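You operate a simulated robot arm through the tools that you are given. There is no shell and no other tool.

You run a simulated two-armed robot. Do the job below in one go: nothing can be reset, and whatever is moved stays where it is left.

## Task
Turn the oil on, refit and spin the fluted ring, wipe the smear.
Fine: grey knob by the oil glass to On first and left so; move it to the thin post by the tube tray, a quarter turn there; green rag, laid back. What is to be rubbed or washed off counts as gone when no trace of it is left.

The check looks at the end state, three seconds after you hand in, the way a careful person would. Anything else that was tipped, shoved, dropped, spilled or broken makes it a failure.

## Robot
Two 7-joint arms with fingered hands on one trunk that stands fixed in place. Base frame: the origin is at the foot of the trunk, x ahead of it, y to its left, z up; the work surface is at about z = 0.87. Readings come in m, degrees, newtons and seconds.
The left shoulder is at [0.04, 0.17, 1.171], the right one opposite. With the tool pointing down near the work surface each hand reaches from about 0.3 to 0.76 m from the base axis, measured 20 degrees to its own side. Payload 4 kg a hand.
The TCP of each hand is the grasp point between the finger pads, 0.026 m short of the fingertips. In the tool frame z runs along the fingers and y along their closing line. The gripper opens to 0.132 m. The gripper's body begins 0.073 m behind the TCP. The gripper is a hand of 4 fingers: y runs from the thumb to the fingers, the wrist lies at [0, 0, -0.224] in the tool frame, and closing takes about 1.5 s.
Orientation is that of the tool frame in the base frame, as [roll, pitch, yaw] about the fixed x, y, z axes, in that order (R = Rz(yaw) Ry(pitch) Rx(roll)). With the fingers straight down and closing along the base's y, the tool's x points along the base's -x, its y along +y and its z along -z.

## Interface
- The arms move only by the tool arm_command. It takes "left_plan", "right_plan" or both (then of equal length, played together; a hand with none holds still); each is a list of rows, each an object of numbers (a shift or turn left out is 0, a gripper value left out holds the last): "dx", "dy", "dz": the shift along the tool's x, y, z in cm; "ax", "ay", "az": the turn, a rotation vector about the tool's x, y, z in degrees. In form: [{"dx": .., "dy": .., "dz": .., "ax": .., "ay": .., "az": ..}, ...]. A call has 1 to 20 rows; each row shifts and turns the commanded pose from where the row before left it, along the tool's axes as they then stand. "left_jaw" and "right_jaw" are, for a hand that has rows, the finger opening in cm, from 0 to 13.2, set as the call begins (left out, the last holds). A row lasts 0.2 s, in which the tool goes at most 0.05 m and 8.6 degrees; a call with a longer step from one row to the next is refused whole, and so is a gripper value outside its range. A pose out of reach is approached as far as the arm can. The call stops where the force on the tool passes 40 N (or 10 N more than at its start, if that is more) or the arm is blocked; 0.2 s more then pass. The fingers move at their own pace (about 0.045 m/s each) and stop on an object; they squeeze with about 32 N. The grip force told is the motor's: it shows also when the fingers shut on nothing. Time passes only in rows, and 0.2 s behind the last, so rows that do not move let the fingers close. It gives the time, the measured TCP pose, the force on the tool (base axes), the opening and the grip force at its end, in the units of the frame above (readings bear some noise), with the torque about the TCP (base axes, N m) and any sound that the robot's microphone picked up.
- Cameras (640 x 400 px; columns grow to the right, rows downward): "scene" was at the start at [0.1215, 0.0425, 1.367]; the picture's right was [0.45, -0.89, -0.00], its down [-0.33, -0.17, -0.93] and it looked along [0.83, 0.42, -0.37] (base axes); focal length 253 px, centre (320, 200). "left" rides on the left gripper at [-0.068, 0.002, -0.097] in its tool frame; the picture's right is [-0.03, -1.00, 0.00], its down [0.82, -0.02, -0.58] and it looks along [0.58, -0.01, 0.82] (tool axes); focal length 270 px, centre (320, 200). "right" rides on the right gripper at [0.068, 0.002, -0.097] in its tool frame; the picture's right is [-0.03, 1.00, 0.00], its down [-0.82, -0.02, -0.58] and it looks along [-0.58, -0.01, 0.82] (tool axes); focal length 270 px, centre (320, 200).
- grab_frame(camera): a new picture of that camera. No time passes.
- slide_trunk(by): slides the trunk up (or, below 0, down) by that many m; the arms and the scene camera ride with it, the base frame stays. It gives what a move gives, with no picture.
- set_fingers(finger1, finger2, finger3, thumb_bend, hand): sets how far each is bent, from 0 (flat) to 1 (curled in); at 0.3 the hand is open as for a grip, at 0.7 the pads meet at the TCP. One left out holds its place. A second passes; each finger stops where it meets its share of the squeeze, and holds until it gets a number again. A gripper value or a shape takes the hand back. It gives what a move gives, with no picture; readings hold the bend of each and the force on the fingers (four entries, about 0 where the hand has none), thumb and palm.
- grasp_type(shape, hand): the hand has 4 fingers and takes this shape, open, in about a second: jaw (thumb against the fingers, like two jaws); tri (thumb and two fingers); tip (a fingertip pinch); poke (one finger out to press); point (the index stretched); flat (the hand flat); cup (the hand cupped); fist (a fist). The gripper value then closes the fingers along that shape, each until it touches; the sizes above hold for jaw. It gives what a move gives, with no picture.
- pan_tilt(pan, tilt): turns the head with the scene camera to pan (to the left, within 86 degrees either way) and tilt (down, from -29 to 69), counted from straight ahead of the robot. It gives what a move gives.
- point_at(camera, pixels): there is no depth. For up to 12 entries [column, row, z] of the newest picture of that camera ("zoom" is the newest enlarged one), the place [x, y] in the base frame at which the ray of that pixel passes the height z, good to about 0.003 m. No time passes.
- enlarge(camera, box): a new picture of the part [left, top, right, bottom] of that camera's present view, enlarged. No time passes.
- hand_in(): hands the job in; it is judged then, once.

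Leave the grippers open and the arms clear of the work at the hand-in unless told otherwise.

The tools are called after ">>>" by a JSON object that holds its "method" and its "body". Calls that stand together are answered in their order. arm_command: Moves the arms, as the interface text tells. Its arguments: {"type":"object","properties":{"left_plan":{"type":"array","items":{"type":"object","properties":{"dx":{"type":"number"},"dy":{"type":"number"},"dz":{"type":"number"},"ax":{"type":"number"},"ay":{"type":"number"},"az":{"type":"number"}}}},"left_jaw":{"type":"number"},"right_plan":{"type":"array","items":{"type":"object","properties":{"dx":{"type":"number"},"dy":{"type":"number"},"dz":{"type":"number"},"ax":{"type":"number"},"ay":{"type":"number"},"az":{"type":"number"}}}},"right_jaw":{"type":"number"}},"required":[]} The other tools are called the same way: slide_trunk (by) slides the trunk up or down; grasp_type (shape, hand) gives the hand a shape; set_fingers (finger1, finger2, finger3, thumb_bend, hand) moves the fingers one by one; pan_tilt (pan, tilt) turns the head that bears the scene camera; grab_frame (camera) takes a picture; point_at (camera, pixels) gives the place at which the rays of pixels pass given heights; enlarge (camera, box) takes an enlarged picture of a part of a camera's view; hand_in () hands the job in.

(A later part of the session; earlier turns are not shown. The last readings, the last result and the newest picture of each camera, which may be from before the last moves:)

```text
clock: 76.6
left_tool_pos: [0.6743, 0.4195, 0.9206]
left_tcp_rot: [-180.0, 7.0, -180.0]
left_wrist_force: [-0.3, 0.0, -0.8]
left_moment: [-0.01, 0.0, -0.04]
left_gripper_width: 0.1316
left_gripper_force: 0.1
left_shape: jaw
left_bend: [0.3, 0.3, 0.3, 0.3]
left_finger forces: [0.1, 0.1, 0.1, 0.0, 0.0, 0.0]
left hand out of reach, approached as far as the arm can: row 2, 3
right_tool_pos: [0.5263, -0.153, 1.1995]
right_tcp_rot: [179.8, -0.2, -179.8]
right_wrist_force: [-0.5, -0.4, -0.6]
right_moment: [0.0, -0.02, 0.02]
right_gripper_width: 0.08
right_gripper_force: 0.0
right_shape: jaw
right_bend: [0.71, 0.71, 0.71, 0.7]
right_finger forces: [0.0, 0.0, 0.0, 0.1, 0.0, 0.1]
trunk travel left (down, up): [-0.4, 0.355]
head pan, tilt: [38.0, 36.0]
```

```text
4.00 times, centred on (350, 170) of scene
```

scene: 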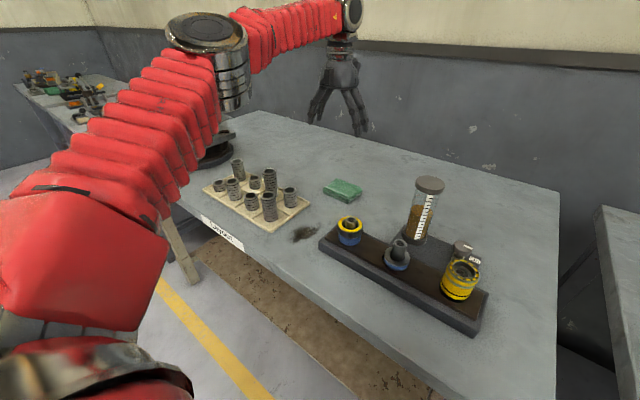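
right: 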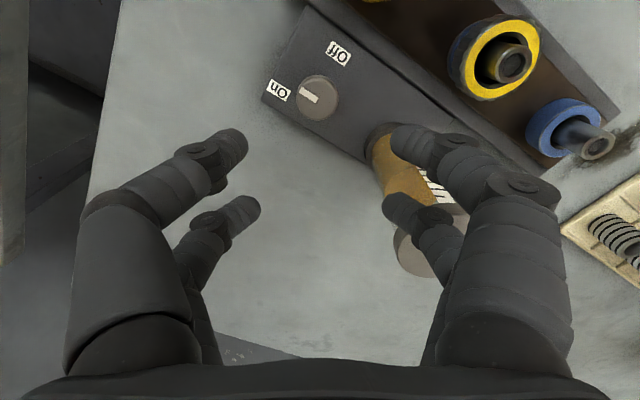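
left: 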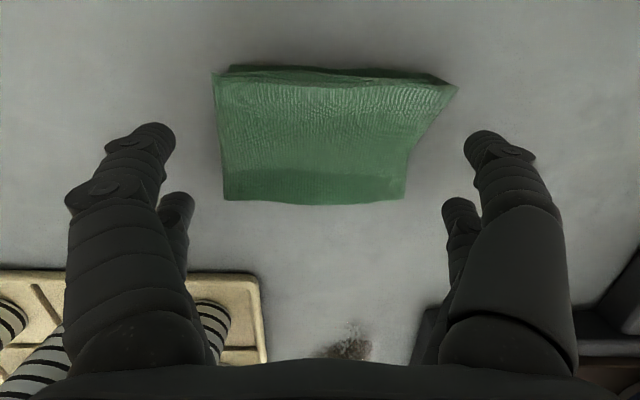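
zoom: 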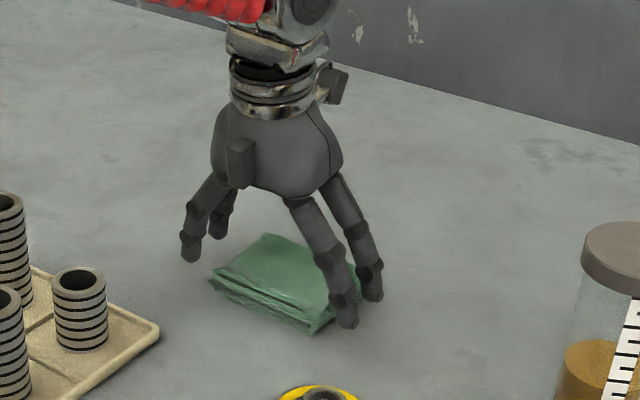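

The arm falls short here: it stopped at (0.674, 0.4195, 0.921); reach is better with the hand higher relative to the shoulder. I'll raise the hand 11 cm and then lower the trunk by 9 cm.

>>> {"method": "arm_command", "body": {"left_plan": [{"dz": -3}, {"dz": -4}, {"dz": -4}, {}]}}

>>> {"method": "slide_trunk", "body": {"by": -0.09}}

>>> {"method": "grab_frame", "body": {"camera": "scene"}}

```text
clock: 77.6
left_tool_pos: [0.6605, 0.4211, 1.0279]
left_tcp_rot: [180.0, 6.8, 180.0]
left_wrist_force: [0.2, 0.2, -0.7]
left_moment: [0.0, 0.03, -0.01]
left_gripper_width: 0.1318
left_gripper_force: 0.0
left_shape: jaw
left_bend: [0.3, 0.3, 0.3, 0.3]
left_finger forces: [0.0, 0.0, 0.0, 0.0, 0.1, 0.0]
right_tool_pos: [0.5259, -0.1525, 1.1987]
right_tcp_rot: [179.9, -0.2, -179.9]
right_wrist_force: [-0.7, 0.2, 0.4]
right_moment: [0.04, -0.01, 0.0]
right_gripper_width: 0.0798
right_gripper_force: 0.0
right_shape: jaw
right_bend: [0.71, 0.71, 0.71, 0.7]
right_finger forces: [0.0, 0.0, 0.1, 0.0, 0.0, 0.0]
trunk travel left (down, up): [-0.4, 0.355]
head pan, tilt: [38.0, 36.0]
```

```text
clock: 78.8
left_tool_pos: [0.6605, 0.42, 0.9403]
left_tcp_rot: [180.0, 7.1, 179.9]
left_wrist_force: [1.2, -1.0, 0.7]
left_moment: [-0.02, -0.02, 0.0]
left_gripper_width: 0.132
left_gripper_force: 0.1
left_shape: jaw
left_bend: [0.3, 0.3, 0.3, 0.3]
left_finger forces: [0.0, 0.1, 0.0, 0.0, 0.1, 0.1]
right_tool_pos: [0.5236, -0.1532, 1.1092]
right_tcp_rot: [179.8, -0.1, -180.0]
right_wrist_force: [0.1, 0.3, 0.2]
right_moment: [0.03, 0.0, 0.02]
right_gripper_width: 0.0796
right_gripper_force: 0.3
right_shape: jaw
right_bend: [0.71, 0.71, 0.71, 0.7]
right_finger forces: [0.1, 0.1, 0.1, 0.0, 0.1, 0.0]
trunk travel left (down, up): [-0.31, 0.445]
head pan, tilt: [38.0, 36.0]
```

```text
taken
```

scene: 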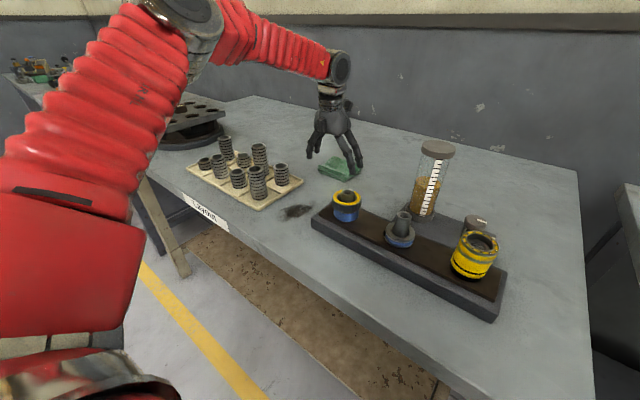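

The trunk lowered fine; the hand is at z 0.94. Now I'll move out to (0.685, 0.4195, 0.92).

>>> {"method": "arm_command", "body": {"left_plan": [{"dx": -1.1, "dz": 0.6}, {"dx": -1.1, "dz": 1.6}, {}]}}

>>> {"method": "grab_frame", "body": {"camera": "left"}}

```text
clock: 79.6
left_tool_pos: [0.687, 0.4207, 0.9199]
left_tcp_rot: [-180.0, 7.0, 180.0]
left_wrist_force: [-0.1, 0.6, 0.3]
left_moment: [-0.03, 0.0, -0.01]
left_gripper_width: 0.1319
left_gripper_force: 0.0
left_shape: jaw
left_bend: [0.3, 0.3, 0.3, 0.3]
left_finger forces: [0.1, 0.0, 0.0, 0.1, 0.1, 0.1]
right_tool_pos: [0.5252, -0.153, 1.1093]
right_tcp_rot: [179.8, -0.1, -179.9]
right_wrist_force: [0.4, -1.1, 0.0]
right_moment: [-0.06, -0.02, 0.01]
right_gripper_width: 0.0797
right_gripper_force: 0.0
right_shape: jaw
right_bend: [0.71, 0.71, 0.71, 0.7]
right_finger forces: [0.0, 0.0, 0.0, 0.0, 0.1, 0.1]
trunk travel left (down, up): [-0.31, 0.445]
head pan, tilt: [38.0, 36.0]
```

```text
taken
```

left: 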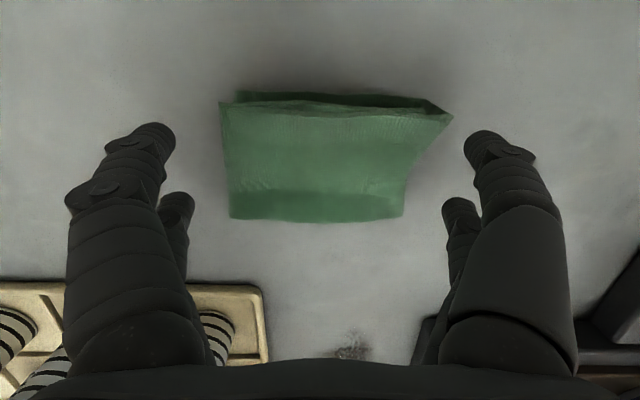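

It reaches now. I'll take most of the tilt out (5°) to have both finger pairs nearly level.

>>> {"method": "arm_command", "body": {"left_plan": [{"ay": 2.5}, {"ay": 2.5}, {}]}}

```text
clock: 80.4
left_tool_pos: [0.6855, 0.4195, 0.9191]
left_tcp_rot: [180.0, 2.0, 180.0]
left_wrist_force: [-0.1, -0.5, -1.6]
left_moment: [0.0, 0.01, -0.01]
left_gripper_width: 0.132
left_gripper_force: 0.0
left_shape: jaw
left_bend: [0.3, 0.3, 0.3, 0.3]
left_finger forces: [0.0, 0.1, 0.0, 0.0, 0.0, 0.1]
right_tool_pos: [0.5256, -0.1532, 1.1096]
right_tcp_rot: [180.0, -0.3, -179.9]
right_wrist_force: [-0.7, -0.1, 0.1]
right_moment: [-0.02, 0.0, 0.02]
right_gripper_width: 0.08
right_gripper_force: 0.0
right_shape: jaw
right_bend: [0.71, 0.71, 0.71, 0.7]
right_finger forces: [0.1, 0.0, 0.1, 0.0, 0.0, 0.0]
trunk travel left (down, up): [-0.31, 0.445]
head pan, tilt: [38.0, 36.0]
```

Tilt is now 2° without loss of reach. I'll level it fully, shift 2 mm outward, and lower to z about 0.903.

>>> {"method": "arm_command", "body": {"left_plan": [{"ay": 2}, {"dx": -0.2, "dz": 0.8}, {"dz": 0.8}, {}]}}

>>> {"method": "grab_frame", "body": {"camera": "left"}}

>>> {"method": "enlarge", "body": {"camera": "scene", "box": [270, 110, 410, 210]}}

```text
clock: 81.4
left_tool_pos: [0.6876, 0.4196, 0.9034]
left_tcp_rot: [-179.9, -0.1, 180.0]
left_wrist_force: [-0.7, 0.3, 0.2]
left_moment: [-0.01, -0.03, 0.03]
left_gripper_width: 0.132
left_gripper_force: 0.0
left_shape: jaw
left_bend: [0.3, 0.3, 0.3, 0.3]
left_finger forces: [0.0, 0.0, 0.0, 0.0, 0.0, 0.1]
right_tool_pos: [0.5247, -0.1524, 1.1094]
right_tcp_rot: [179.9, -0.3, -179.9]
right_wrist_force: [0.3, -0.1, 0.7]
right_moment: [0.03, -0.02, 0.0]
right_gripper_width: 0.0798
right_gripper_force: 0.0
right_shape: jaw
right_bend: [0.71, 0.71, 0.71, 0.7]
right_finger forces: [0.0, 0.0, 0.0, 0.1, 0.0, 0.0]
trunk travel left (down, up): [-0.31, 0.445]
head pan, tilt: [38.0, 36.0]
```

```text
taken
```

left: 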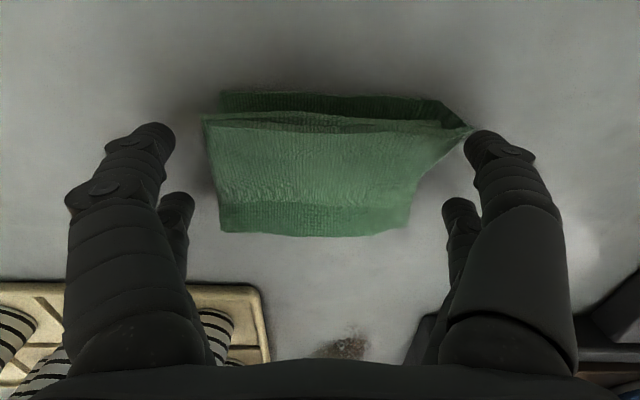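

```text
4.00 times, centred on (340, 160) of scene
```

zoom: 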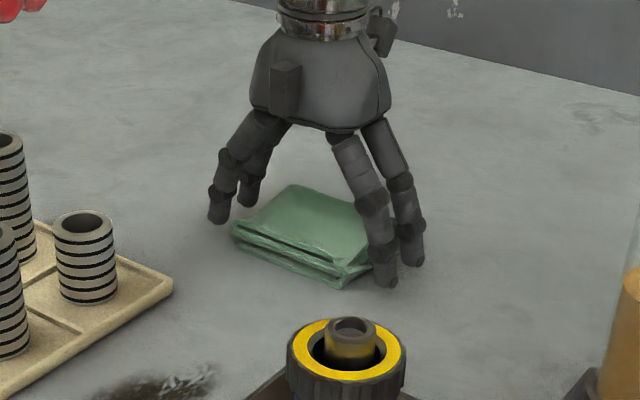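

The fingers stand around the rag, tips just above the table. I'll lower 3 mm more and close to 9 cm to feel for contact.

>>> {"method": "arm_command", "body": {"left_plan": [{"dz": 0.3}, {}]}}

>>> {"method": "arm_command", "body": {"left_plan": [{}, {}, {}, {}, {}], "left_jaw": 9}}

>>> {"method": "grab_frame", "body": {"camera": "left"}}

>>> {"method": "enlarge", "body": {"camera": "scene", "box": [270, 110, 410, 210]}}

```text
clock: 82.0
left_tool_pos: [0.6879, 0.4198, 0.9003]
left_tcp_rot: [-179.9, -0.1, -180.0]
left_wrist_force: [0.1, 0.2, 0.1]
left_moment: [0.01, 0.0, -0.02]
left_gripper_width: 0.1319
left_gripper_force: 0.1
left_shape: jaw
left_bend: [0.3, 0.3, 0.3, 0.3]
left_finger forces: [0.1, 0.0, 0.0, 0.0, 0.0, 0.0]
right_tool_pos: [0.5249, -0.1533, 1.1088]
right_tcp_rot: [179.9, -0.3, -179.9]
right_wrist_force: [0.3, -0.5, -0.3]
right_moment: [0.02, -0.01, 0.0]
right_gripper_width: 0.0796
right_gripper_force: 0.1
right_shape: jaw
right_bend: [0.71, 0.71, 0.71, 0.7]
right_finger forces: [0.1, 0.0, 0.1, 0.0, 0.1, 0.0]
trunk travel left (down, up): [-0.31, 0.445]
head pan, tilt: [38.0, 36.0]
```

```text
clock: 83.2
left_tool_pos: [0.6875, 0.4199, 0.9016]
left_tcp_rot: [-180.0, -0.1, -180.0]
left_wrist_force: [-0.6, 0.0, -1.1]
left_moment: [0.01, -0.01, 0.01]
left_gripper_width: 0.0919
left_gripper_force: 32.1
left_shape: jaw
left_bend: [0.67, 0.67, 0.68, 0.57]
left_finger forces: [28.6, 28.8, 28.4, 0.0, 29.1, 0.0]
right_tool_pos: [0.5251, -0.1525, 1.1085]
right_tcp_rot: [179.9, -0.3, -179.9]
right_wrist_force: [-0.4, 0.6, -0.6]
right_moment: [0.0, 0.03, 0.03]
right_gripper_width: 0.0801
right_gripper_force: 0.1
right_shape: jaw
right_bend: [0.71, 0.71, 0.71, 0.7]
right_finger forces: [0.0, 0.0, 0.0, 0.0, 0.1, 0.0]
trunk travel left (down, up): [-0.31, 0.445]
head pan, tilt: [38.0, 36.0]
```

```text
taken
```

left: 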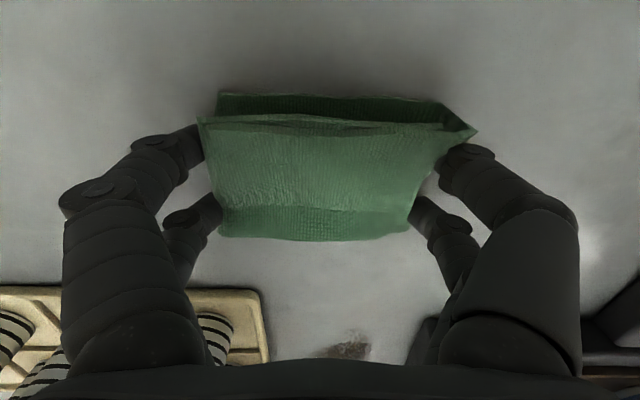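

```text
4.00 times, centred on (340, 160) of scene
```

zoom: 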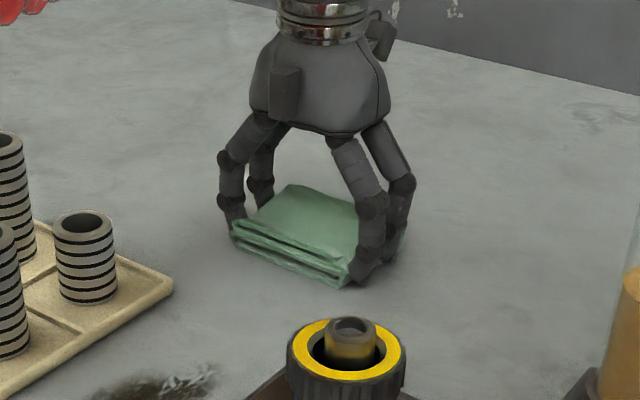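

The rag is held (9.2 cm, 32 N). I note the lay-back pose: TCP (0.6877, 0.4197, 0.9005), yaw 180. I'll lift 2 cm first and check.

>>> {"method": "arm_command", "body": {"left_plan": [{"dz": -0.5}, {"dz": -1.5}, {}]}}

>>> {"method": "enlarge", "body": {"camera": "scene", "box": [270, 100, 410, 200]}}

```text
clock: 84.0
left_tool_pos: [0.6884, 0.4199, 0.9199]
left_tcp_rot: [180.0, -0.1, 180.0]
left_wrist_force: [-0.5, 1.5, -0.3]
left_moment: [-0.02, -0.02, 0.0]
left_gripper_width: 0.0919
left_gripper_force: 31.8
left_shape: jaw
left_bend: [0.67, 0.67, 0.68, 0.57]
left_finger forces: [28.8, 28.8, 28.5, 0.0, 29.0, 0.0]
right_tool_pos: [0.5265, -0.153, 1.1096]
right_tcp_rot: [180.0, -0.3, -179.9]
right_wrist_force: [-0.7, 0.4, -1.2]
right_moment: [-0.01, 0.02, 0.02]
right_gripper_width: 0.0799
right_gripper_force: 0.2
right_shape: jaw
right_bend: [0.71, 0.71, 0.71, 0.7]
right_finger forces: [0.1, 0.1, 0.0, 0.0, 0.0, 0.0]
trunk travel left (down, up): [-0.31, 0.445]
head pan, tilt: [38.0, 36.0]
```

```text
4.00 times, centred on (340, 150) of scene
```

zoom: 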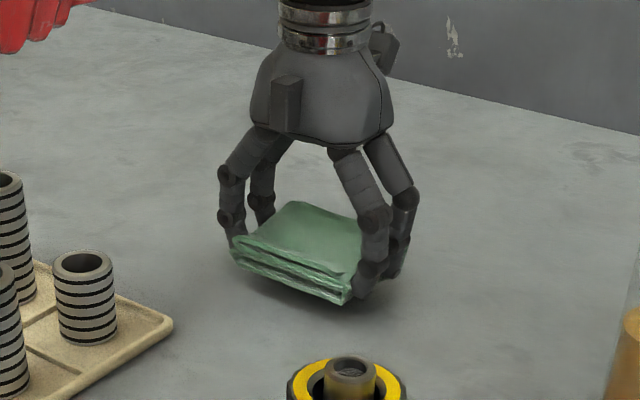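

The rag came up cleanly. I'll raise the trunk back by 9 cm, which lifts the hand with it.

>>> {"method": "slide_trunk", "body": {"by": 0.09}}

>>> {"method": "arm_command", "body": {"left_plan": [{"dx": 2, "dz": -1.5}, {"dx": 3, "dz": -1.5}, {"dx": 4}, {"dx": 4}, {"dx": 4}, {"dx": 3.5, "dy": -2}, {}]}}

>>> {"method": "grab_frame", "body": {"camera": "left"}}

>>> {"method": "grab_frame", "body": {"camera": "scene"}}

```text
clock: 85.3
left_tool_pos: [0.6801, 0.4191, 1.0464]
left_tcp_rot: [179.9, 3.4, -180.0]
left_wrist_force: [-0.1, 0.1, -0.8]
left_moment: [0.0, 0.0, -0.03]
left_gripper_width: 0.092
left_gripper_force: 32.5
left_shape: jaw
left_bend: [0.67, 0.67, 0.68, 0.57]
left_finger forces: [28.7, 28.9, 28.5, 0.0, 29.1, 0.1]
right_tool_pos: [0.5273, -0.1529, 1.1987]
right_tcp_rot: [179.9, -0.3, 180.0]
right_wrist_force: [0.0, 0.6, 0.5]
right_moment: [0.0, 0.0, -0.01]
right_gripper_width: 0.0798
right_gripper_force: 0.0
right_shape: jaw
right_bend: [0.71, 0.71, 0.71, 0.7]
right_finger forces: [0.0, 0.1, 0.0, 0.0, 0.0, 0.1]
trunk travel left (down, up): [-0.4, 0.355]
head pan, tilt: [38.0, 36.0]
```

```text
clock: 86.9
left_tool_pos: [0.4749, 0.3976, 1.0624]
left_tcp_rot: [-179.9, 3.4, 180.0]
left_wrist_force: [-0.8, -0.3, 0.9]
left_moment: [-0.02, 0.03, 0.03]
left_gripper_width: 0.0918
left_gripper_force: 31.9
left_shape: jaw
left_bend: [0.67, 0.67, 0.68, 0.57]
left_finger forces: [28.8, 28.7, 28.5, 0.0, 29.1, 0.0]
right_tool_pos: [0.5256, -0.1526, 1.1976]
right_tcp_rot: [179.9, -0.4, -180.0]
right_wrist_force: [-0.4, -0.7, -0.9]
right_moment: [-0.01, 0.03, -0.02]
right_gripper_width: 0.0798
right_gripper_force: 0.1
right_shape: jaw
right_bend: [0.71, 0.71, 0.71, 0.7]
right_finger forces: [0.1, 0.0, 0.0, 0.0, 0.0, 0.0]
trunk travel left (down, up): [-0.4, 0.355]
head pan, tilt: [38.0, 36.0]
```

```text
taken
```

left: 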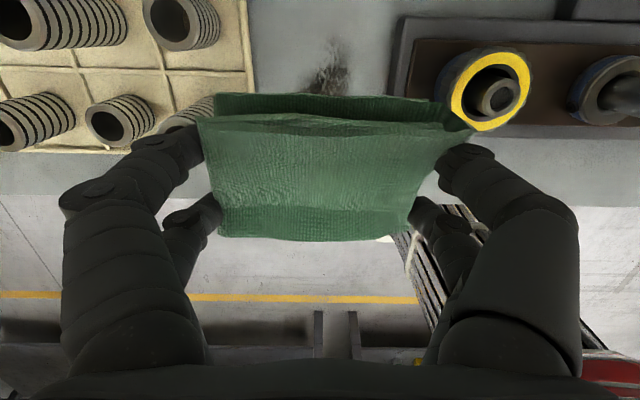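

```text
taken
```

scene: 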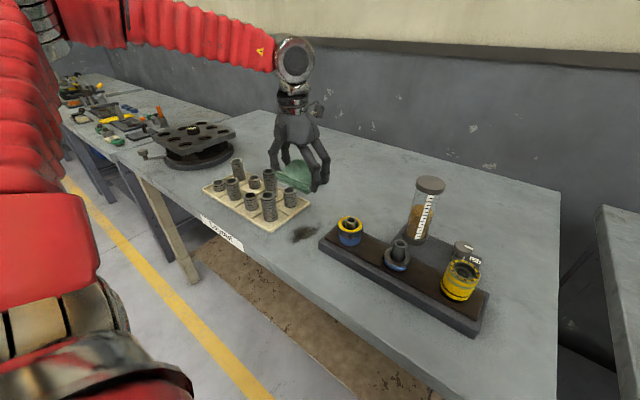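

The rag is stiff enough and above the smear. I'll level the hand (3.4°) and turn it +90° at this height so the rag's long side runs along x.

>>> {"method": "arm_command", "body": {"left_plan": [{"ay": 3.4}, {"az": 8.2}, {"az": 8.2}, {"az": 8.2}, {"az": 8.2}, {"az": 8.2}, {"az": 8.2}, {"az": 8.2}, {"az": 8.2}, {"az": 8.2}, {"az": 8.2}, {"az": 8}, {}]}}

>>> {"method": "grab_frame", "body": {"camera": "left"}}

>>> {"method": "enlarge", "body": {"camera": "scene", "box": [200, 130, 400, 270]}}

```text
clock: 89.7
left_tool_pos: [0.4738, 0.4007, 1.066]
left_tcp_rot: [179.9, 0.0, 89.9]
left_wrist_force: [0.2, 0.4, -0.3]
left_moment: [-0.01, 0.0, 0.05]
left_gripper_width: 0.0919
left_gripper_force: 32.3
left_shape: jaw
left_bend: [0.67, 0.67, 0.68, 0.57]
left_finger forces: [28.8, 28.9, 28.6, 0.0, 29.1, 0.0]
right_tool_pos: [0.5262, -0.153, 1.1995]
right_tcp_rot: [179.8, -0.3, -179.9]
right_wrist_force: [0.7, -0.3, -0.7]
right_moment: [0.0, 0.01, 0.03]
right_gripper_width: 0.0798
right_gripper_force: 0.0
right_shape: jaw
right_bend: [0.71, 0.71, 0.71, 0.7]
right_finger forces: [0.0, 0.0, 0.1, 0.0, 0.0, 0.0]
trunk travel left (down, up): [-0.4, 0.355]
head pan, tilt: [38.0, 36.0]
```

```text
taken
```

left: 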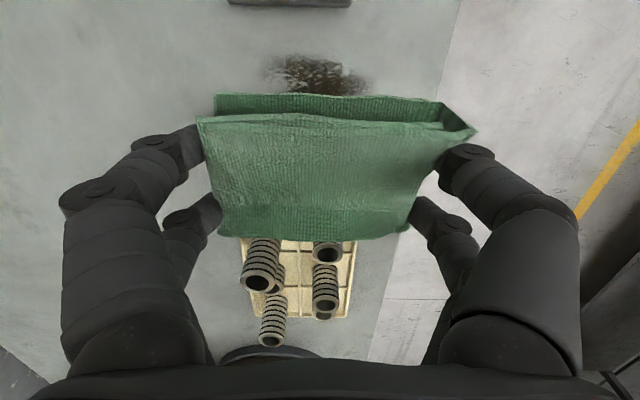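

```text
2.86 times, centred on (300, 200) of scene
```

zoom: 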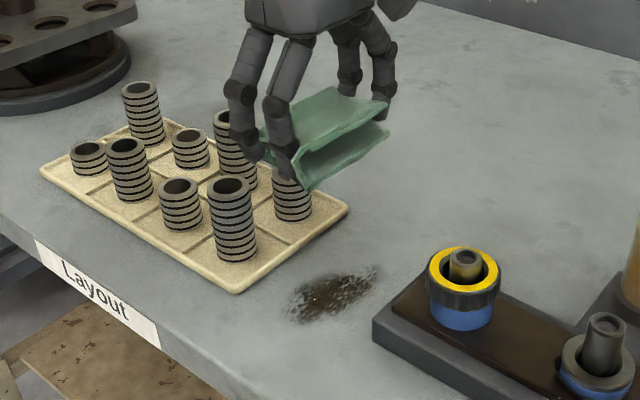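

Yaw 90 reached with the rag aligned along x. I'll shift to (0.485, 0.400) and descend to about z 0.92, then check clearances.

>>> {"method": "arm_command", "body": {"left_plan": [{"dx": -0.1, "dy": 1.1, "dz": 3.6}, {"dz": 3.7}, {"dz": 3.7}, {"dz": 3.5}, {}]}}

>>> {"method": "grab_frame", "body": {"camera": "left"}}

>>> {"method": "enlarge", "body": {"camera": "scene", "box": [220, 170, 380, 280]}}

```text
clock: 90.9
left_tool_pos: [0.4837, 0.3984, 0.9202]
left_tcp_rot: [179.8, 0.0, 90.0]
left_wrist_force: [-0.1, 0.6, -0.7]
left_moment: [0.0, 0.02, 0.03]
left_gripper_width: 0.0916
left_gripper_force: 31.8
left_shape: jaw
left_bend: [0.67, 0.67, 0.68, 0.57]
left_finger forces: [28.8, 28.8, 28.6, 0.1, 29.1, 0.0]
right_tool_pos: [0.5262, -0.154, 1.1997]
right_tcp_rot: [179.9, -0.3, -179.9]
right_wrist_force: [0.3, 0.7, 0.5]
right_moment: [-0.03, -0.02, -0.03]
right_gripper_width: 0.0796
right_gripper_force: 0.1
right_shape: jaw
right_bend: [0.71, 0.71, 0.71, 0.7]
right_finger forces: [0.0, 0.0, 0.0, 0.0, 0.0, 0.0]
trunk travel left (down, up): [-0.4, 0.355]
head pan, tilt: [38.0, 36.0]
```

```text
taken
```

left: 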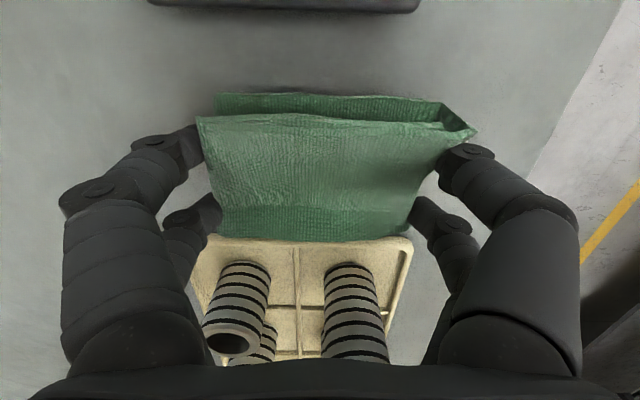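

```text
3.64 times, centred on (300, 225) of scene
```

zoom: 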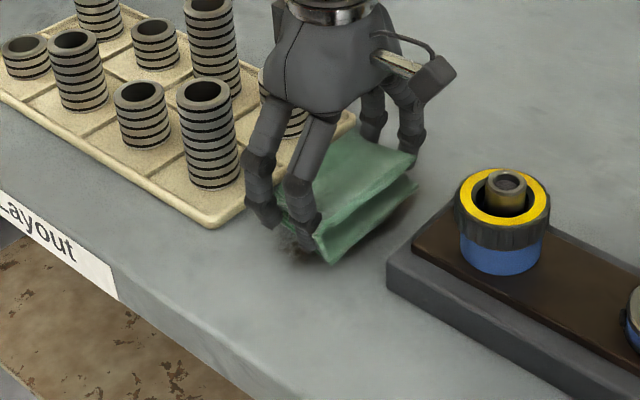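

Clearances look good on both sides. I'll descend to contact: 1.6 cm, then small steps watching the force.

>>> {"method": "arm_command", "body": {"left_plan": [{"dz": 0.8}, {"dz": 0.8}, {}]}}

>>> {"method": "arm_command", "body": {"left_plan": [{"dz": 0.2}, {"dz": 0.2}, {}]}}

```text
clock: 91.7
left_tool_pos: [0.4834, 0.3986, 0.9054]
left_tcp_rot: [179.9, 0.0, 90.0]
left_wrist_force: [-0.5, 0.5, -1.1]
left_moment: [0.02, -0.03, 0.0]
left_gripper_width: 0.0915
left_gripper_force: 31.8
left_shape: jaw
left_bend: [0.67, 0.67, 0.68, 0.57]
left_finger forces: [28.8, 28.9, 28.6, 0.0, 29.1, 0.0]
right_tool_pos: [0.5259, -0.1518, 1.1991]
right_tcp_rot: [179.9, -0.4, -179.9]
right_wrist_force: [0.0, 0.8, 0.8]
right_moment: [-0.01, -0.01, 0.03]
right_gripper_width: 0.0798
right_gripper_force: 0.2
right_shape: jaw
right_bend: [0.71, 0.71, 0.71, 0.7]
right_finger forces: [0.1, 0.0, 0.0, 0.1, 0.0, 0.1]
trunk travel left (down, up): [-0.4, 0.355]
head pan, tilt: [38.0, 36.0]
```

```text
clock: 92.5
left_tool_pos: [0.4847, 0.3996, 0.9009]
left_tcp_rot: [179.8, 0.0, 90.0]
left_wrist_force: [0.4, 0.2, -0.2]
left_moment: [-0.04, 0.01, -0.01]
left_gripper_width: 0.0918
left_gripper_force: 32.1
left_shape: jaw
left_bend: [0.67, 0.67, 0.68, 0.57]
left_finger forces: [28.8, 28.9, 28.6, 0.0, 29.2, 0.0]
right_tool_pos: [0.5257, -0.1528, 1.1981]
right_tcp_rot: [179.9, -0.4, -179.9]
right_wrist_force: [0.8, 0.0, -0.6]
right_moment: [0.0, -0.01, 0.0]
right_gripper_width: 0.08
right_gripper_force: 0.1
right_shape: jaw
right_bend: [0.71, 0.71, 0.71, 0.7]
right_finger forces: [0.1, 0.0, 0.1, 0.0, 0.1, 0.0]
trunk travel left (down, up): [-0.4, 0.355]
head pan, tilt: [38.0, 36.0]
```

Just about at the table. I'll press in 1 mm steps until about 8–10 N.

>>> {"method": "arm_command", "body": {"left_plan": [{"dz": 0.1}, {}]}}

>>> {"method": "arm_command", "body": {"left_plan": [{"dz": 0.1}, {}]}}

>>> {"method": "arm_command", "body": {"left_plan": [{"dz": 0.1}, {}]}}

```text
clock: 93.1
left_tool_pos: [0.484, 0.399, 0.8998]
left_tcp_rot: [179.9, -0.1, 90.0]
left_wrist_force: [-0.2, -0.4, 1.6]
left_moment: [0.02, 0.09, -0.02]
left_gripper_width: 0.0919
left_gripper_force: 31.7
left_shape: jaw
left_bend: [0.67, 0.67, 0.68, 0.57]
left_finger forces: [28.8, 28.8, 28.7, 0.0, 29.2, 0.1]
right_tool_pos: [0.5254, -0.1533, 1.1988]
right_tcp_rot: [179.9, -0.3, -180.0]
right_wrist_force: [0.1, 0.0, 0.1]
right_moment: [0.0, 0.0, -0.04]
right_gripper_width: 0.0798
right_gripper_force: 0.0
right_shape: jaw
right_bend: [0.71, 0.71, 0.71, 0.7]
right_finger forces: [0.0, 0.1, 0.0, 0.1, 0.0, 0.1]
trunk travel left (down, up): [-0.4, 0.355]
head pan, tilt: [38.0, 36.0]
```

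```text
clock: 93.7
left_tool_pos: [0.4847, 0.3974, 0.8998]
left_tcp_rot: [179.8, 0.0, 89.9]
left_wrist_force: [-0.5, 2.6, 9.0]
left_moment: [0.02, 0.32, -0.06]
left_gripper_width: 0.0916
left_gripper_force: 32.0
left_shape: jaw
left_bend: [0.67, 0.67, 0.68, 0.57]
left_finger forces: [29.3, 29.4, 29.0, 0.0, 29.8, 0.1]
right_tool_pos: [0.5249, -0.1537, 1.1994]
right_tcp_rot: [179.9, -0.2, -179.9]
right_wrist_force: [0.7, 0.4, -0.4]
right_moment: [-0.03, -0.03, 0.0]
right_gripper_width: 0.0799
right_gripper_force: 0.0
right_shape: jaw
right_bend: [0.71, 0.71, 0.71, 0.7]
right_finger forces: [0.1, 0.0, 0.1, 0.1, 0.0, 0.0]
trunk travel left (down, up): [-0.4, 0.355]
head pan, tilt: [38.0, 36.0]
```

```text
clock: 94.3
left_tool_pos: [0.4849, 0.3981, 0.8982]
left_tcp_rot: [179.7, -0.1, 90.0]
left_wrist_force: [0.7, 4.9, 19.7]
left_moment: [0.06, 0.4, -0.06]
left_gripper_width: 0.0914
left_gripper_force: 32.4
left_shape: jaw
left_bend: [0.67, 0.67, 0.69, 0.57]
left_finger forces: [30.2, 30.6, 29.5, 0.1, 29.9, 0.1]
right_tool_pos: [0.5249, -0.1532, 1.1996]
right_tcp_rot: [179.9, -0.3, -179.9]
right_wrist_force: [0.9, 0.4, -0.6]
right_moment: [-0.02, -0.01, 0.01]
right_gripper_width: 0.08
right_gripper_force: 0.1
right_shape: jaw
right_bend: [0.71, 0.71, 0.71, 0.7]
right_finger forces: [0.0, 0.0, 0.0, 0.0, 0.0, 0.0]
trunk travel left (down, up): [-0.4, 0.355]
head pan, tilt: [38.0, 36.0]
```

About 20 N now; I'll ease 0.7 mm and start rubbing: strokes of ±3.6 cm along x (tool y) over the smear.

>>> {"method": "arm_command", "body": {"left_plan": [{"dz": -0.07}, {"dy": -1.2}, {"dy": -1.2}, {"dy": -1.2}, {"dy": 1.2}, {"dy": 1.2}, {"dy": 1.2}, {"dy": 1.2}, {"dy": 1.2}, {"dy": 1.2}, {"dy": -1.2}, {"dy": -1.2}, {"dy": -1.2}, {}]}}

>>> {"method": "enlarge", "body": {"camera": "scene", "box": [220, 170, 380, 280]}}

```text
clock: 97.3
left_tool_pos: [0.4863, 0.3973, 0.8994]
left_tcp_rot: [179.7, 0.1, 90.0]
left_wrist_force: [8.8, 1.0, 20.4]
left_moment: [-0.05, 0.32, 0.03]
left_gripper_width: 0.0904
left_gripper_force: 31.8
left_shape: jaw
left_bend: [0.69, 0.69, 0.7, 0.57]
left_finger forces: [33.8, 34.0, 29.3, 0.0, 29.7, 0.0]
right_tool_pos: [0.5244, -0.153, 1.1987]
right_tcp_rot: [179.7, -0.2, -179.9]
right_wrist_force: [0.4, 0.8, -0.3]
right_moment: [0.03, 0.01, -0.02]
right_gripper_width: 0.0796
right_gripper_force: 0.1
right_shape: jaw
right_bend: [0.71, 0.71, 0.71, 0.7]
right_finger forces: [0.0, 0.0, 0.0, 0.1, 0.0, 0.1]
trunk travel left (down, up): [-0.4, 0.355]
head pan, tilt: [38.0, 36.0]
```

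```text
3.64 times, centred on (300, 225) of scene
```

zoom: 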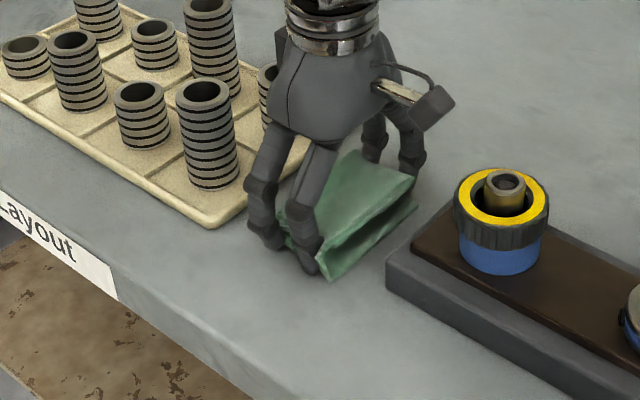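

The strokes ran freely with 20 N of press. Next, strokes shifted 8 mm toward -y, then 8 mm toward +y, staying clear of rail and tray.

>>> {"method": "arm_command", "body": {"left_plan": [{"dx": -0.8}, {"dy": -1.3}, {"dy": -1.3}, {"dy": -1.3}, {"dy": 1.3}, {"dy": 1.3}, {"dy": 1.3}, {"dy": 1.3}, {"dy": 1.3}, {"dy": 1.3}, {"dy": -1.3}, {"dy": -1.3}, {"dy": -1.3}, {}]}}

>>> {"method": "arm_command", "body": {"left_plan": [{"dx": 0.8}, {"dx": 0.8}, {"dy": -1.3}, {"dy": -1.3}, {"dy": -1.3}, {"dy": 1.3}, {"dy": 1.3}, {"dy": 1.3}, {"dy": 1.3}, {"dy": 1.3}, {"dy": 1.3}, {"dy": -1.3}, {"dy": -1.3}, {"dy": -1.3}, {}]}}

>>> {"method": "enlarge", "body": {"camera": "scene", "box": [220, 170, 380, 280]}}

```text
clock: 100.3
left_tool_pos: [0.4829, 0.3887, 0.8987]
left_tcp_rot: [179.8, 0.0, 89.9]
left_wrist_force: [3.1, 1.0, 6.6]
left_moment: [-0.01, 0.19, -0.02]
left_gripper_width: 0.0901
left_gripper_force: 32.1
left_shape: jaw
left_bend: [0.7, 0.7, 0.69, 0.58]
left_finger forces: [32.0, 32.3, 30.9, 0.0, 31.4, 0.0]
right_tool_pos: [0.5255, -0.1523, 1.2]
right_tcp_rot: [180.0, -0.2, -180.0]
right_wrist_force: [-0.2, -0.1, -0.3]
right_moment: [0.0, 0.01, -0.01]
right_gripper_width: 0.0798
right_gripper_force: 0.1
right_shape: jaw
right_bend: [0.71, 0.71, 0.71, 0.7]
right_finger forces: [0.1, 0.0, 0.0, 0.0, 0.1, 0.0]
trunk travel left (down, up): [-0.4, 0.355]
head pan, tilt: [38.0, 36.0]
```

```text
clock: 103.5
left_tool_pos: [0.4835, 0.4064, 0.8998]
left_tcp_rot: [-180.0, 0.0, 89.9]
left_wrist_force: [0.3, 0.5, 0.1]
left_moment: [0.03, 0.02, -0.02]
left_gripper_width: 0.09
left_gripper_force: 32.0
left_shape: jaw
left_bend: [0.7, 0.7, 0.69, 0.58]
left_finger forces: [31.7, 31.8, 31.6, 0.0, 31.9, 0.0]
right_tool_pos: [0.5245, -0.1519, 1.1978]
right_tcp_rot: [179.9, -0.3, -179.9]
right_wrist_force: [-0.3, 0.1, -0.5]
right_moment: [-0.04, -0.03, 0.0]
right_gripper_width: 0.0801
right_gripper_force: 0.1
right_shape: jaw
right_bend: [0.71, 0.71, 0.71, 0.7]
right_finger forces: [0.0, 0.1, 0.0, 0.0, 0.0, 0.1]
trunk travel left (down, up): [-0.4, 0.355]
head pan, tilt: [38.0, 36.0]
```

```text
3.64 times, centred on (300, 225) of scene
```

zoom: 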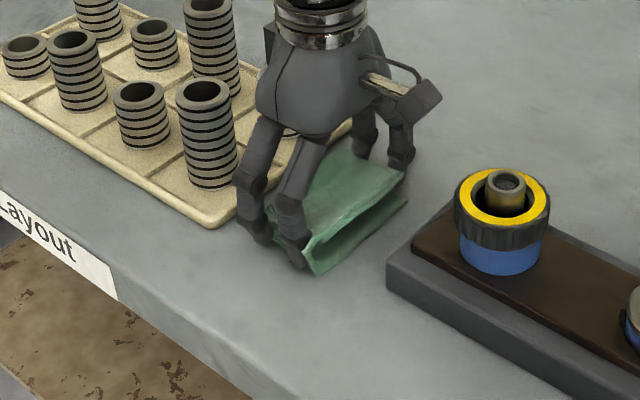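

The press faded to 0 N (the rag slipped up a bit in the grip). I'll lift 12 cm and look at what is left of the smear.

>>> {"method": "arm_command", "body": {"left_plan": [{"dz": -3}, {"dz": -4}, {"dz": -5}, {}]}}

>>> {"method": "grab_frame", "body": {"camera": "left"}}

>>> {"method": "enlarge", "body": {"camera": "scene", "box": [240, 190, 360, 270]}}

```text
clock: 104.5
left_tool_pos: [0.4849, 0.41, 1.0209]
left_tcp_rot: [179.9, 0.0, 90.0]
left_wrist_force: [-0.6, 0.0, -1.9]
left_moment: [0.0, 0.01, -0.01]
left_gripper_width: 0.0899
left_gripper_force: 31.6
left_shape: jaw
left_bend: [0.7, 0.7, 0.69, 0.58]
left_finger forces: [31.6, 31.7, 31.4, 0.1, 31.7, 0.0]
right_tool_pos: [0.5258, -0.1519, 1.1999]
right_tcp_rot: [180.0, -0.3, -179.9]
right_wrist_force: [-0.2, -0.5, -0.4]
right_moment: [0.04, 0.02, -0.01]
right_gripper_width: 0.0799
right_gripper_force: 0.0
right_shape: jaw
right_bend: [0.71, 0.71, 0.71, 0.7]
right_finger forces: [0.0, 0.0, 0.0, 0.0, 0.1, 0.0]
trunk travel left (down, up): [-0.4, 0.355]
head pan, tilt: [38.0, 36.0]
```

```text
taken
```

left: 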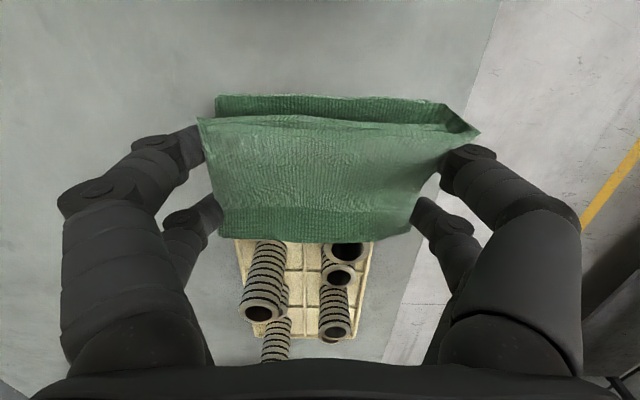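

```text
5.00 times, centred on (300, 230) of scene
```

zoom: 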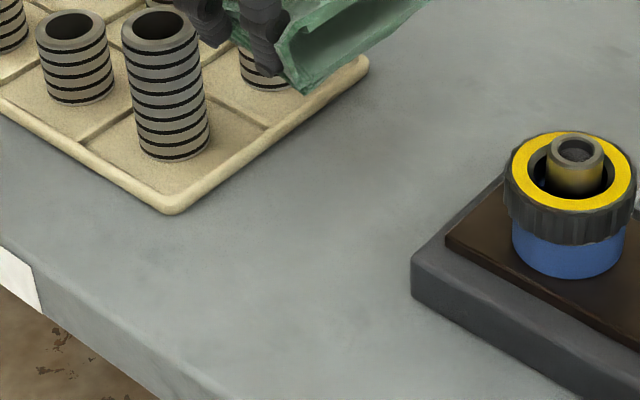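

The table between tray and rail looks clean. I'll zoom closer to check for faint traces.

>>> {"method": "enlarge", "body": {"camera": "scene", "box": [275, 215, 335, 255]}}

>>> {"method": "enlarge", "body": {"camera": "left", "box": [180, 0, 480, 110]}}

```text
10.00 times, centred on (305, 235) of scene
```

zoom: 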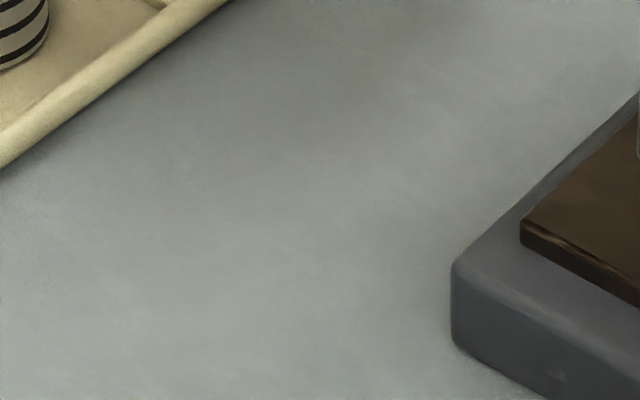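

```text
2.13 times, centred on (330, 55) of left
```

zoom: 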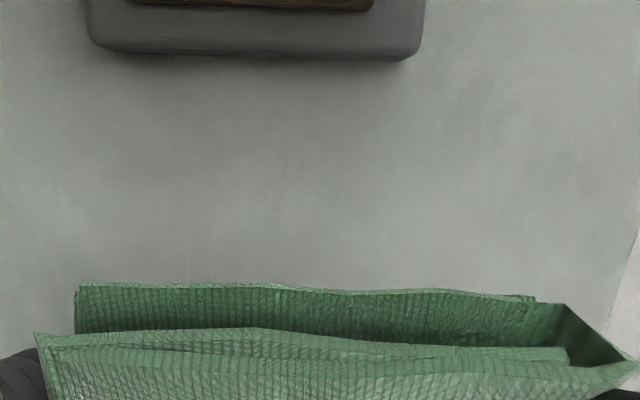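

It looks clean. I'll turn the hand back to yaw 180 and move out toward the rag's place; from there the left camera can look back at the wiped spot.

>>> {"method": "arm_command", "body": {"left_plan": [{"dz": -3}, {"az": -8.2}, {"az": -8.2}, {"az": -8.2}, {"az": -8.2}, {"az": -8.2}, {"az": -8.2}, {"az": -8.2}, {"az": -8.2}, {"az": -8.2}, {"az": -8.2}, {"az": -8}, {"dx": -4}, {"dx": -4}, {"dx": -4}, {"dx": -3.5}, {}]}}

>>> {"method": "grab_frame", "body": {"camera": "left"}}

>>> {"method": "grab_frame", "body": {"camera": "scene"}}

```text
clock: 108.1
left_tool_pos: [0.6354, 0.4113, 1.0476]
left_tcp_rot: [-180.0, 0.1, -180.0]
left_wrist_force: [-0.9, 0.2, -0.8]
left_moment: [0.01, -0.02, -0.01]
left_gripper_width: 0.0899
left_gripper_force: 32.0
left_shape: jaw
left_bend: [0.7, 0.7, 0.69, 0.58]
left_finger forces: [31.1, 31.2, 30.9, 0.1, 31.3, 0.0]
right_tool_pos: [0.5254, -0.1528, 1.1994]
right_tcp_rot: [179.9, -0.2, -180.0]
right_wrist_force: [0.5, 0.0, -0.1]
right_moment: [0.0, -0.01, -0.01]
right_gripper_width: 0.0798
right_gripper_force: 0.2
right_shape: jaw
right_bend: [0.71, 0.71, 0.71, 0.7]
right_finger forces: [0.0, 0.1, 0.0, 0.0, 0.1, 0.1]
trunk travel left (down, up): [-0.4, 0.355]
head pan, tilt: [38.0, 36.0]
```

```text
taken
```

left: 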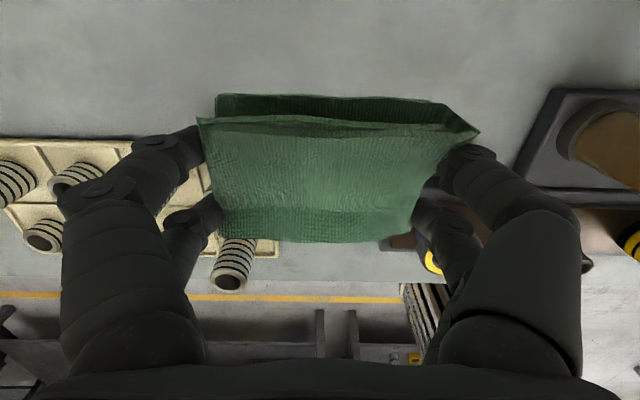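

```text
taken
```

scene: 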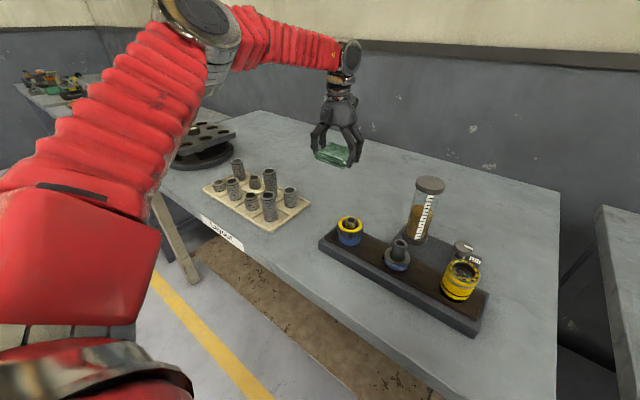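

The spot is now unobstructed for the head camera. I'll zoom in on it hard to check for any trace.

>>> {"method": "enlarge", "body": {"camera": "scene", "box": [270, 195, 340, 260]}}

>>> {"method": "enlarge", "body": {"camera": "scene", "box": [285, 215, 325, 245]}}

>>> {"method": "enlarge", "body": {"camera": "scene", "box": [300, 120, 380, 180]}}

```text
6.15 times, centred on (305, 228) of scene
```

zoom: 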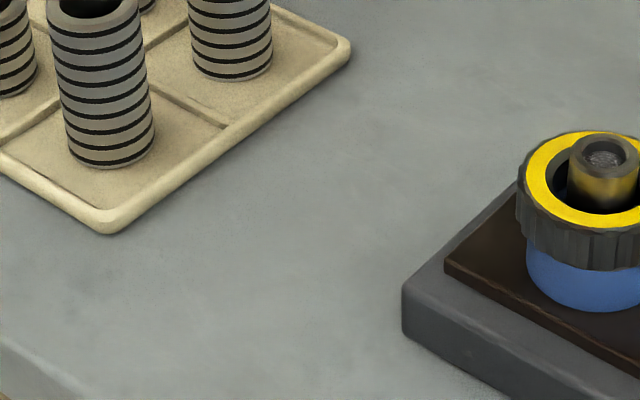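

```text
13.33 times, centred on (305, 230) of scene
```

zoom: 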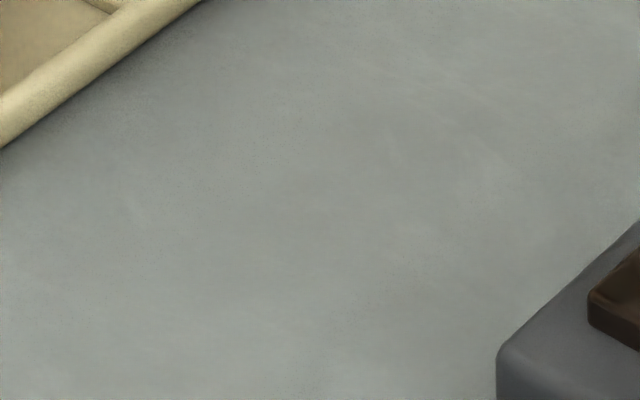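

```text
6.67 times, centred on (340, 150) of scene
```

zoom: 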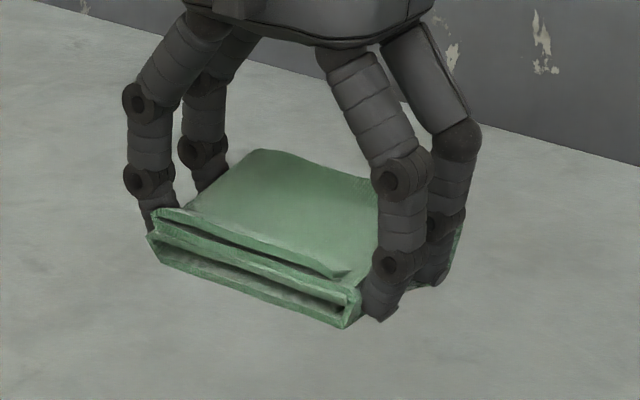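

No trace is left. Now to lay the rag back: I'll lower the trunk 9 cm again (hand ends near z 0.958, rag bottom well above the table).

>>> {"method": "slide_trunk", "body": {"by": -0.09}}

```text
clock: 109.3
left_tool_pos: [0.6387, 0.4065, 0.9609]
left_tcp_rot: [-180.0, 0.2, -179.9]
left_wrist_force: [0.5, 0.2, 0.5]
left_moment: [-0.03, -0.03, -0.01]
left_gripper_width: 0.09
left_gripper_force: 32.4
left_shape: jaw
left_bend: [0.7, 0.7, 0.69, 0.58]
left_finger forces: [31.1, 31.3, 31.0, 0.1, 31.3, 0.0]
right_tool_pos: [0.5257, -0.1531, 1.109]
right_tcp_rot: [179.9, -0.2, 180.0]
right_wrist_force: [-1.2, 1.1, -0.4]
right_moment: [-0.03, -0.03, 0.0]
right_gripper_width: 0.0799
right_gripper_force: 0.1
right_shape: jaw
right_bend: [0.71, 0.71, 0.71, 0.7]
right_finger forces: [0.0, 0.1, 0.1, 0.1, 0.0, 0.1]
trunk travel left (down, up): [-0.31, 0.445]
head pan, tilt: [38.0, 36.0]
```

I'll move to above the lay-back spot: 4.9 cm outward, 1.2 cm to +y, down to z about 0.93.

>>> {"method": "arm_command", "body": {"left_plan": [{"dx": -2.5, "dy": 0.6, "dz": 1}, {"dx": -2.4, "dy": 0.6, "dz": 2}, {}, {}]}}

>>> {"method": "grab_frame", "body": {"camera": "left"}}

```text
clock: 110.3
left_tool_pos: [0.69, 0.4189, 0.9278]
left_tcp_rot: [180.0, 0.1, -179.9]
left_wrist_force: [0.9, -0.2, -0.5]
left_moment: [0.01, 0.0, 0.01]
left_gripper_width: 0.09
left_gripper_force: 31.8
left_shape: jaw
left_bend: [0.7, 0.7, 0.69, 0.58]
left_finger forces: [31.0, 31.3, 31.0, 0.1, 31.2, 0.0]
right_tool_pos: [0.5257, -0.1522, 1.1094]
right_tcp_rot: [179.9, -0.3, -179.9]
right_wrist_force: [0.3, 0.9, 0.9]
right_moment: [-0.01, 0.01, -0.02]
right_gripper_width: 0.0798
right_gripper_force: 0.1
right_shape: jaw
right_bend: [0.71, 0.71, 0.71, 0.7]
right_finger forces: [0.0, 0.1, 0.1, 0.1, 0.1, 0.0]
trunk travel left (down, up): [-0.31, 0.445]
head pan, tilt: [38.0, 36.0]
```

```text
taken
```

left: 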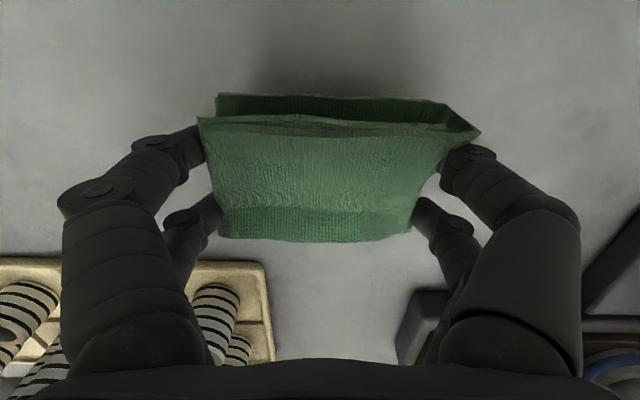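

Nearly there: (0.690, 0.419). I'll correct 2 mm, go down to z about 0.904 and then feel for the table.

>>> {"method": "arm_command", "body": {"left_plan": [{"dx": 0.2, "dy": 0.08, "dz": 1.2}, {"dz": 1.2}, {}]}}

>>> {"method": "arm_command", "body": {"left_plan": [{"dz": 0.2}, {"dz": 0.15}, {}]}}

>>> {"method": "arm_command", "body": {"left_plan": [{"dz": 0.1}, {}]}}

```text
clock: 111.1
left_tool_pos: [0.6854, 0.4202, 0.9063]
left_tcp_rot: [-180.0, 0.1, -180.0]
left_wrist_force: [-0.2, -0.4, -0.2]
left_moment: [-0.01, 0.01, 0.02]
left_gripper_width: 0.09
left_gripper_force: 32.6
left_shape: jaw
left_bend: [0.7, 0.7, 0.69, 0.58]
left_finger forces: [31.2, 31.1, 31.0, 0.1, 31.4, 0.0]
right_tool_pos: [0.5248, -0.1538, 1.1101]
right_tcp_rot: [179.9, -0.3, -179.9]
right_wrist_force: [-0.4, -0.3, 0.1]
right_moment: [0.02, 0.0, 0.03]
right_gripper_width: 0.0796
right_gripper_force: 0.0
right_shape: jaw
right_bend: [0.71, 0.71, 0.71, 0.7]
right_finger forces: [0.0, 0.0, 0.0, 0.0, 0.0, 0.1]
trunk travel left (down, up): [-0.31, 0.445]
head pan, tilt: [38.0, 36.0]
```

```text
clock: 111.9
left_tool_pos: [0.6857, 0.4214, 0.9015]
left_tcp_rot: [-179.9, 0.2, 179.9]
left_wrist_force: [-0.7, 0.3, 0.4]
left_moment: [0.0, 0.02, 0.01]
left_gripper_width: 0.0899
left_gripper_force: 31.6
left_shape: jaw
left_bend: [0.7, 0.7, 0.69, 0.58]
left_finger forces: [31.1, 31.3, 31.0, 0.0, 31.3, 0.0]
right_tool_pos: [0.5252, -0.1524, 1.1093]
right_tcp_rot: [179.9, -0.3, -179.9]
right_wrist_force: [0.4, 0.0, 0.5]
right_moment: [0.01, 0.02, 0.02]
right_gripper_width: 0.0797
right_gripper_force: 0.0
right_shape: jaw
right_bend: [0.71, 0.71, 0.71, 0.7]
right_finger forces: [0.0, 0.0, 0.0, 0.0, 0.0, 0.1]
trunk travel left (down, up): [-0.31, 0.445]
head pan, tilt: [38.0, 36.0]
```

```text
clock: 112.5
left_tool_pos: [0.6856, 0.4213, 0.9003]
left_tcp_rot: [180.0, 0.0, 180.0]
left_wrist_force: [-0.7, 0.0, -0.9]
left_moment: [-0.02, -0.03, 0.0]
left_gripper_width: 0.0906
left_gripper_force: 31.8
left_shape: jaw
left_bend: [0.7, 0.7, 0.69, 0.58]
left_finger forces: [31.1, 31.2, 31.0, 0.0, 31.2, 0.0]
right_tool_pos: [0.5246, -0.1529, 1.1089]
right_tcp_rot: [180.0, -0.3, -179.8]
right_wrist_force: [1.0, 0.9, 0.6]
right_moment: [0.0, 0.02, 0.02]
right_gripper_width: 0.0797
right_gripper_force: 0.1
right_shape: jaw
right_bend: [0.71, 0.71, 0.71, 0.7]
right_finger forces: [0.0, 0.1, 0.2, 0.0, 0.0, 0.0]
trunk travel left (down, up): [-0.31, 0.445]
head pan, tilt: [38.0, 36.0]
```

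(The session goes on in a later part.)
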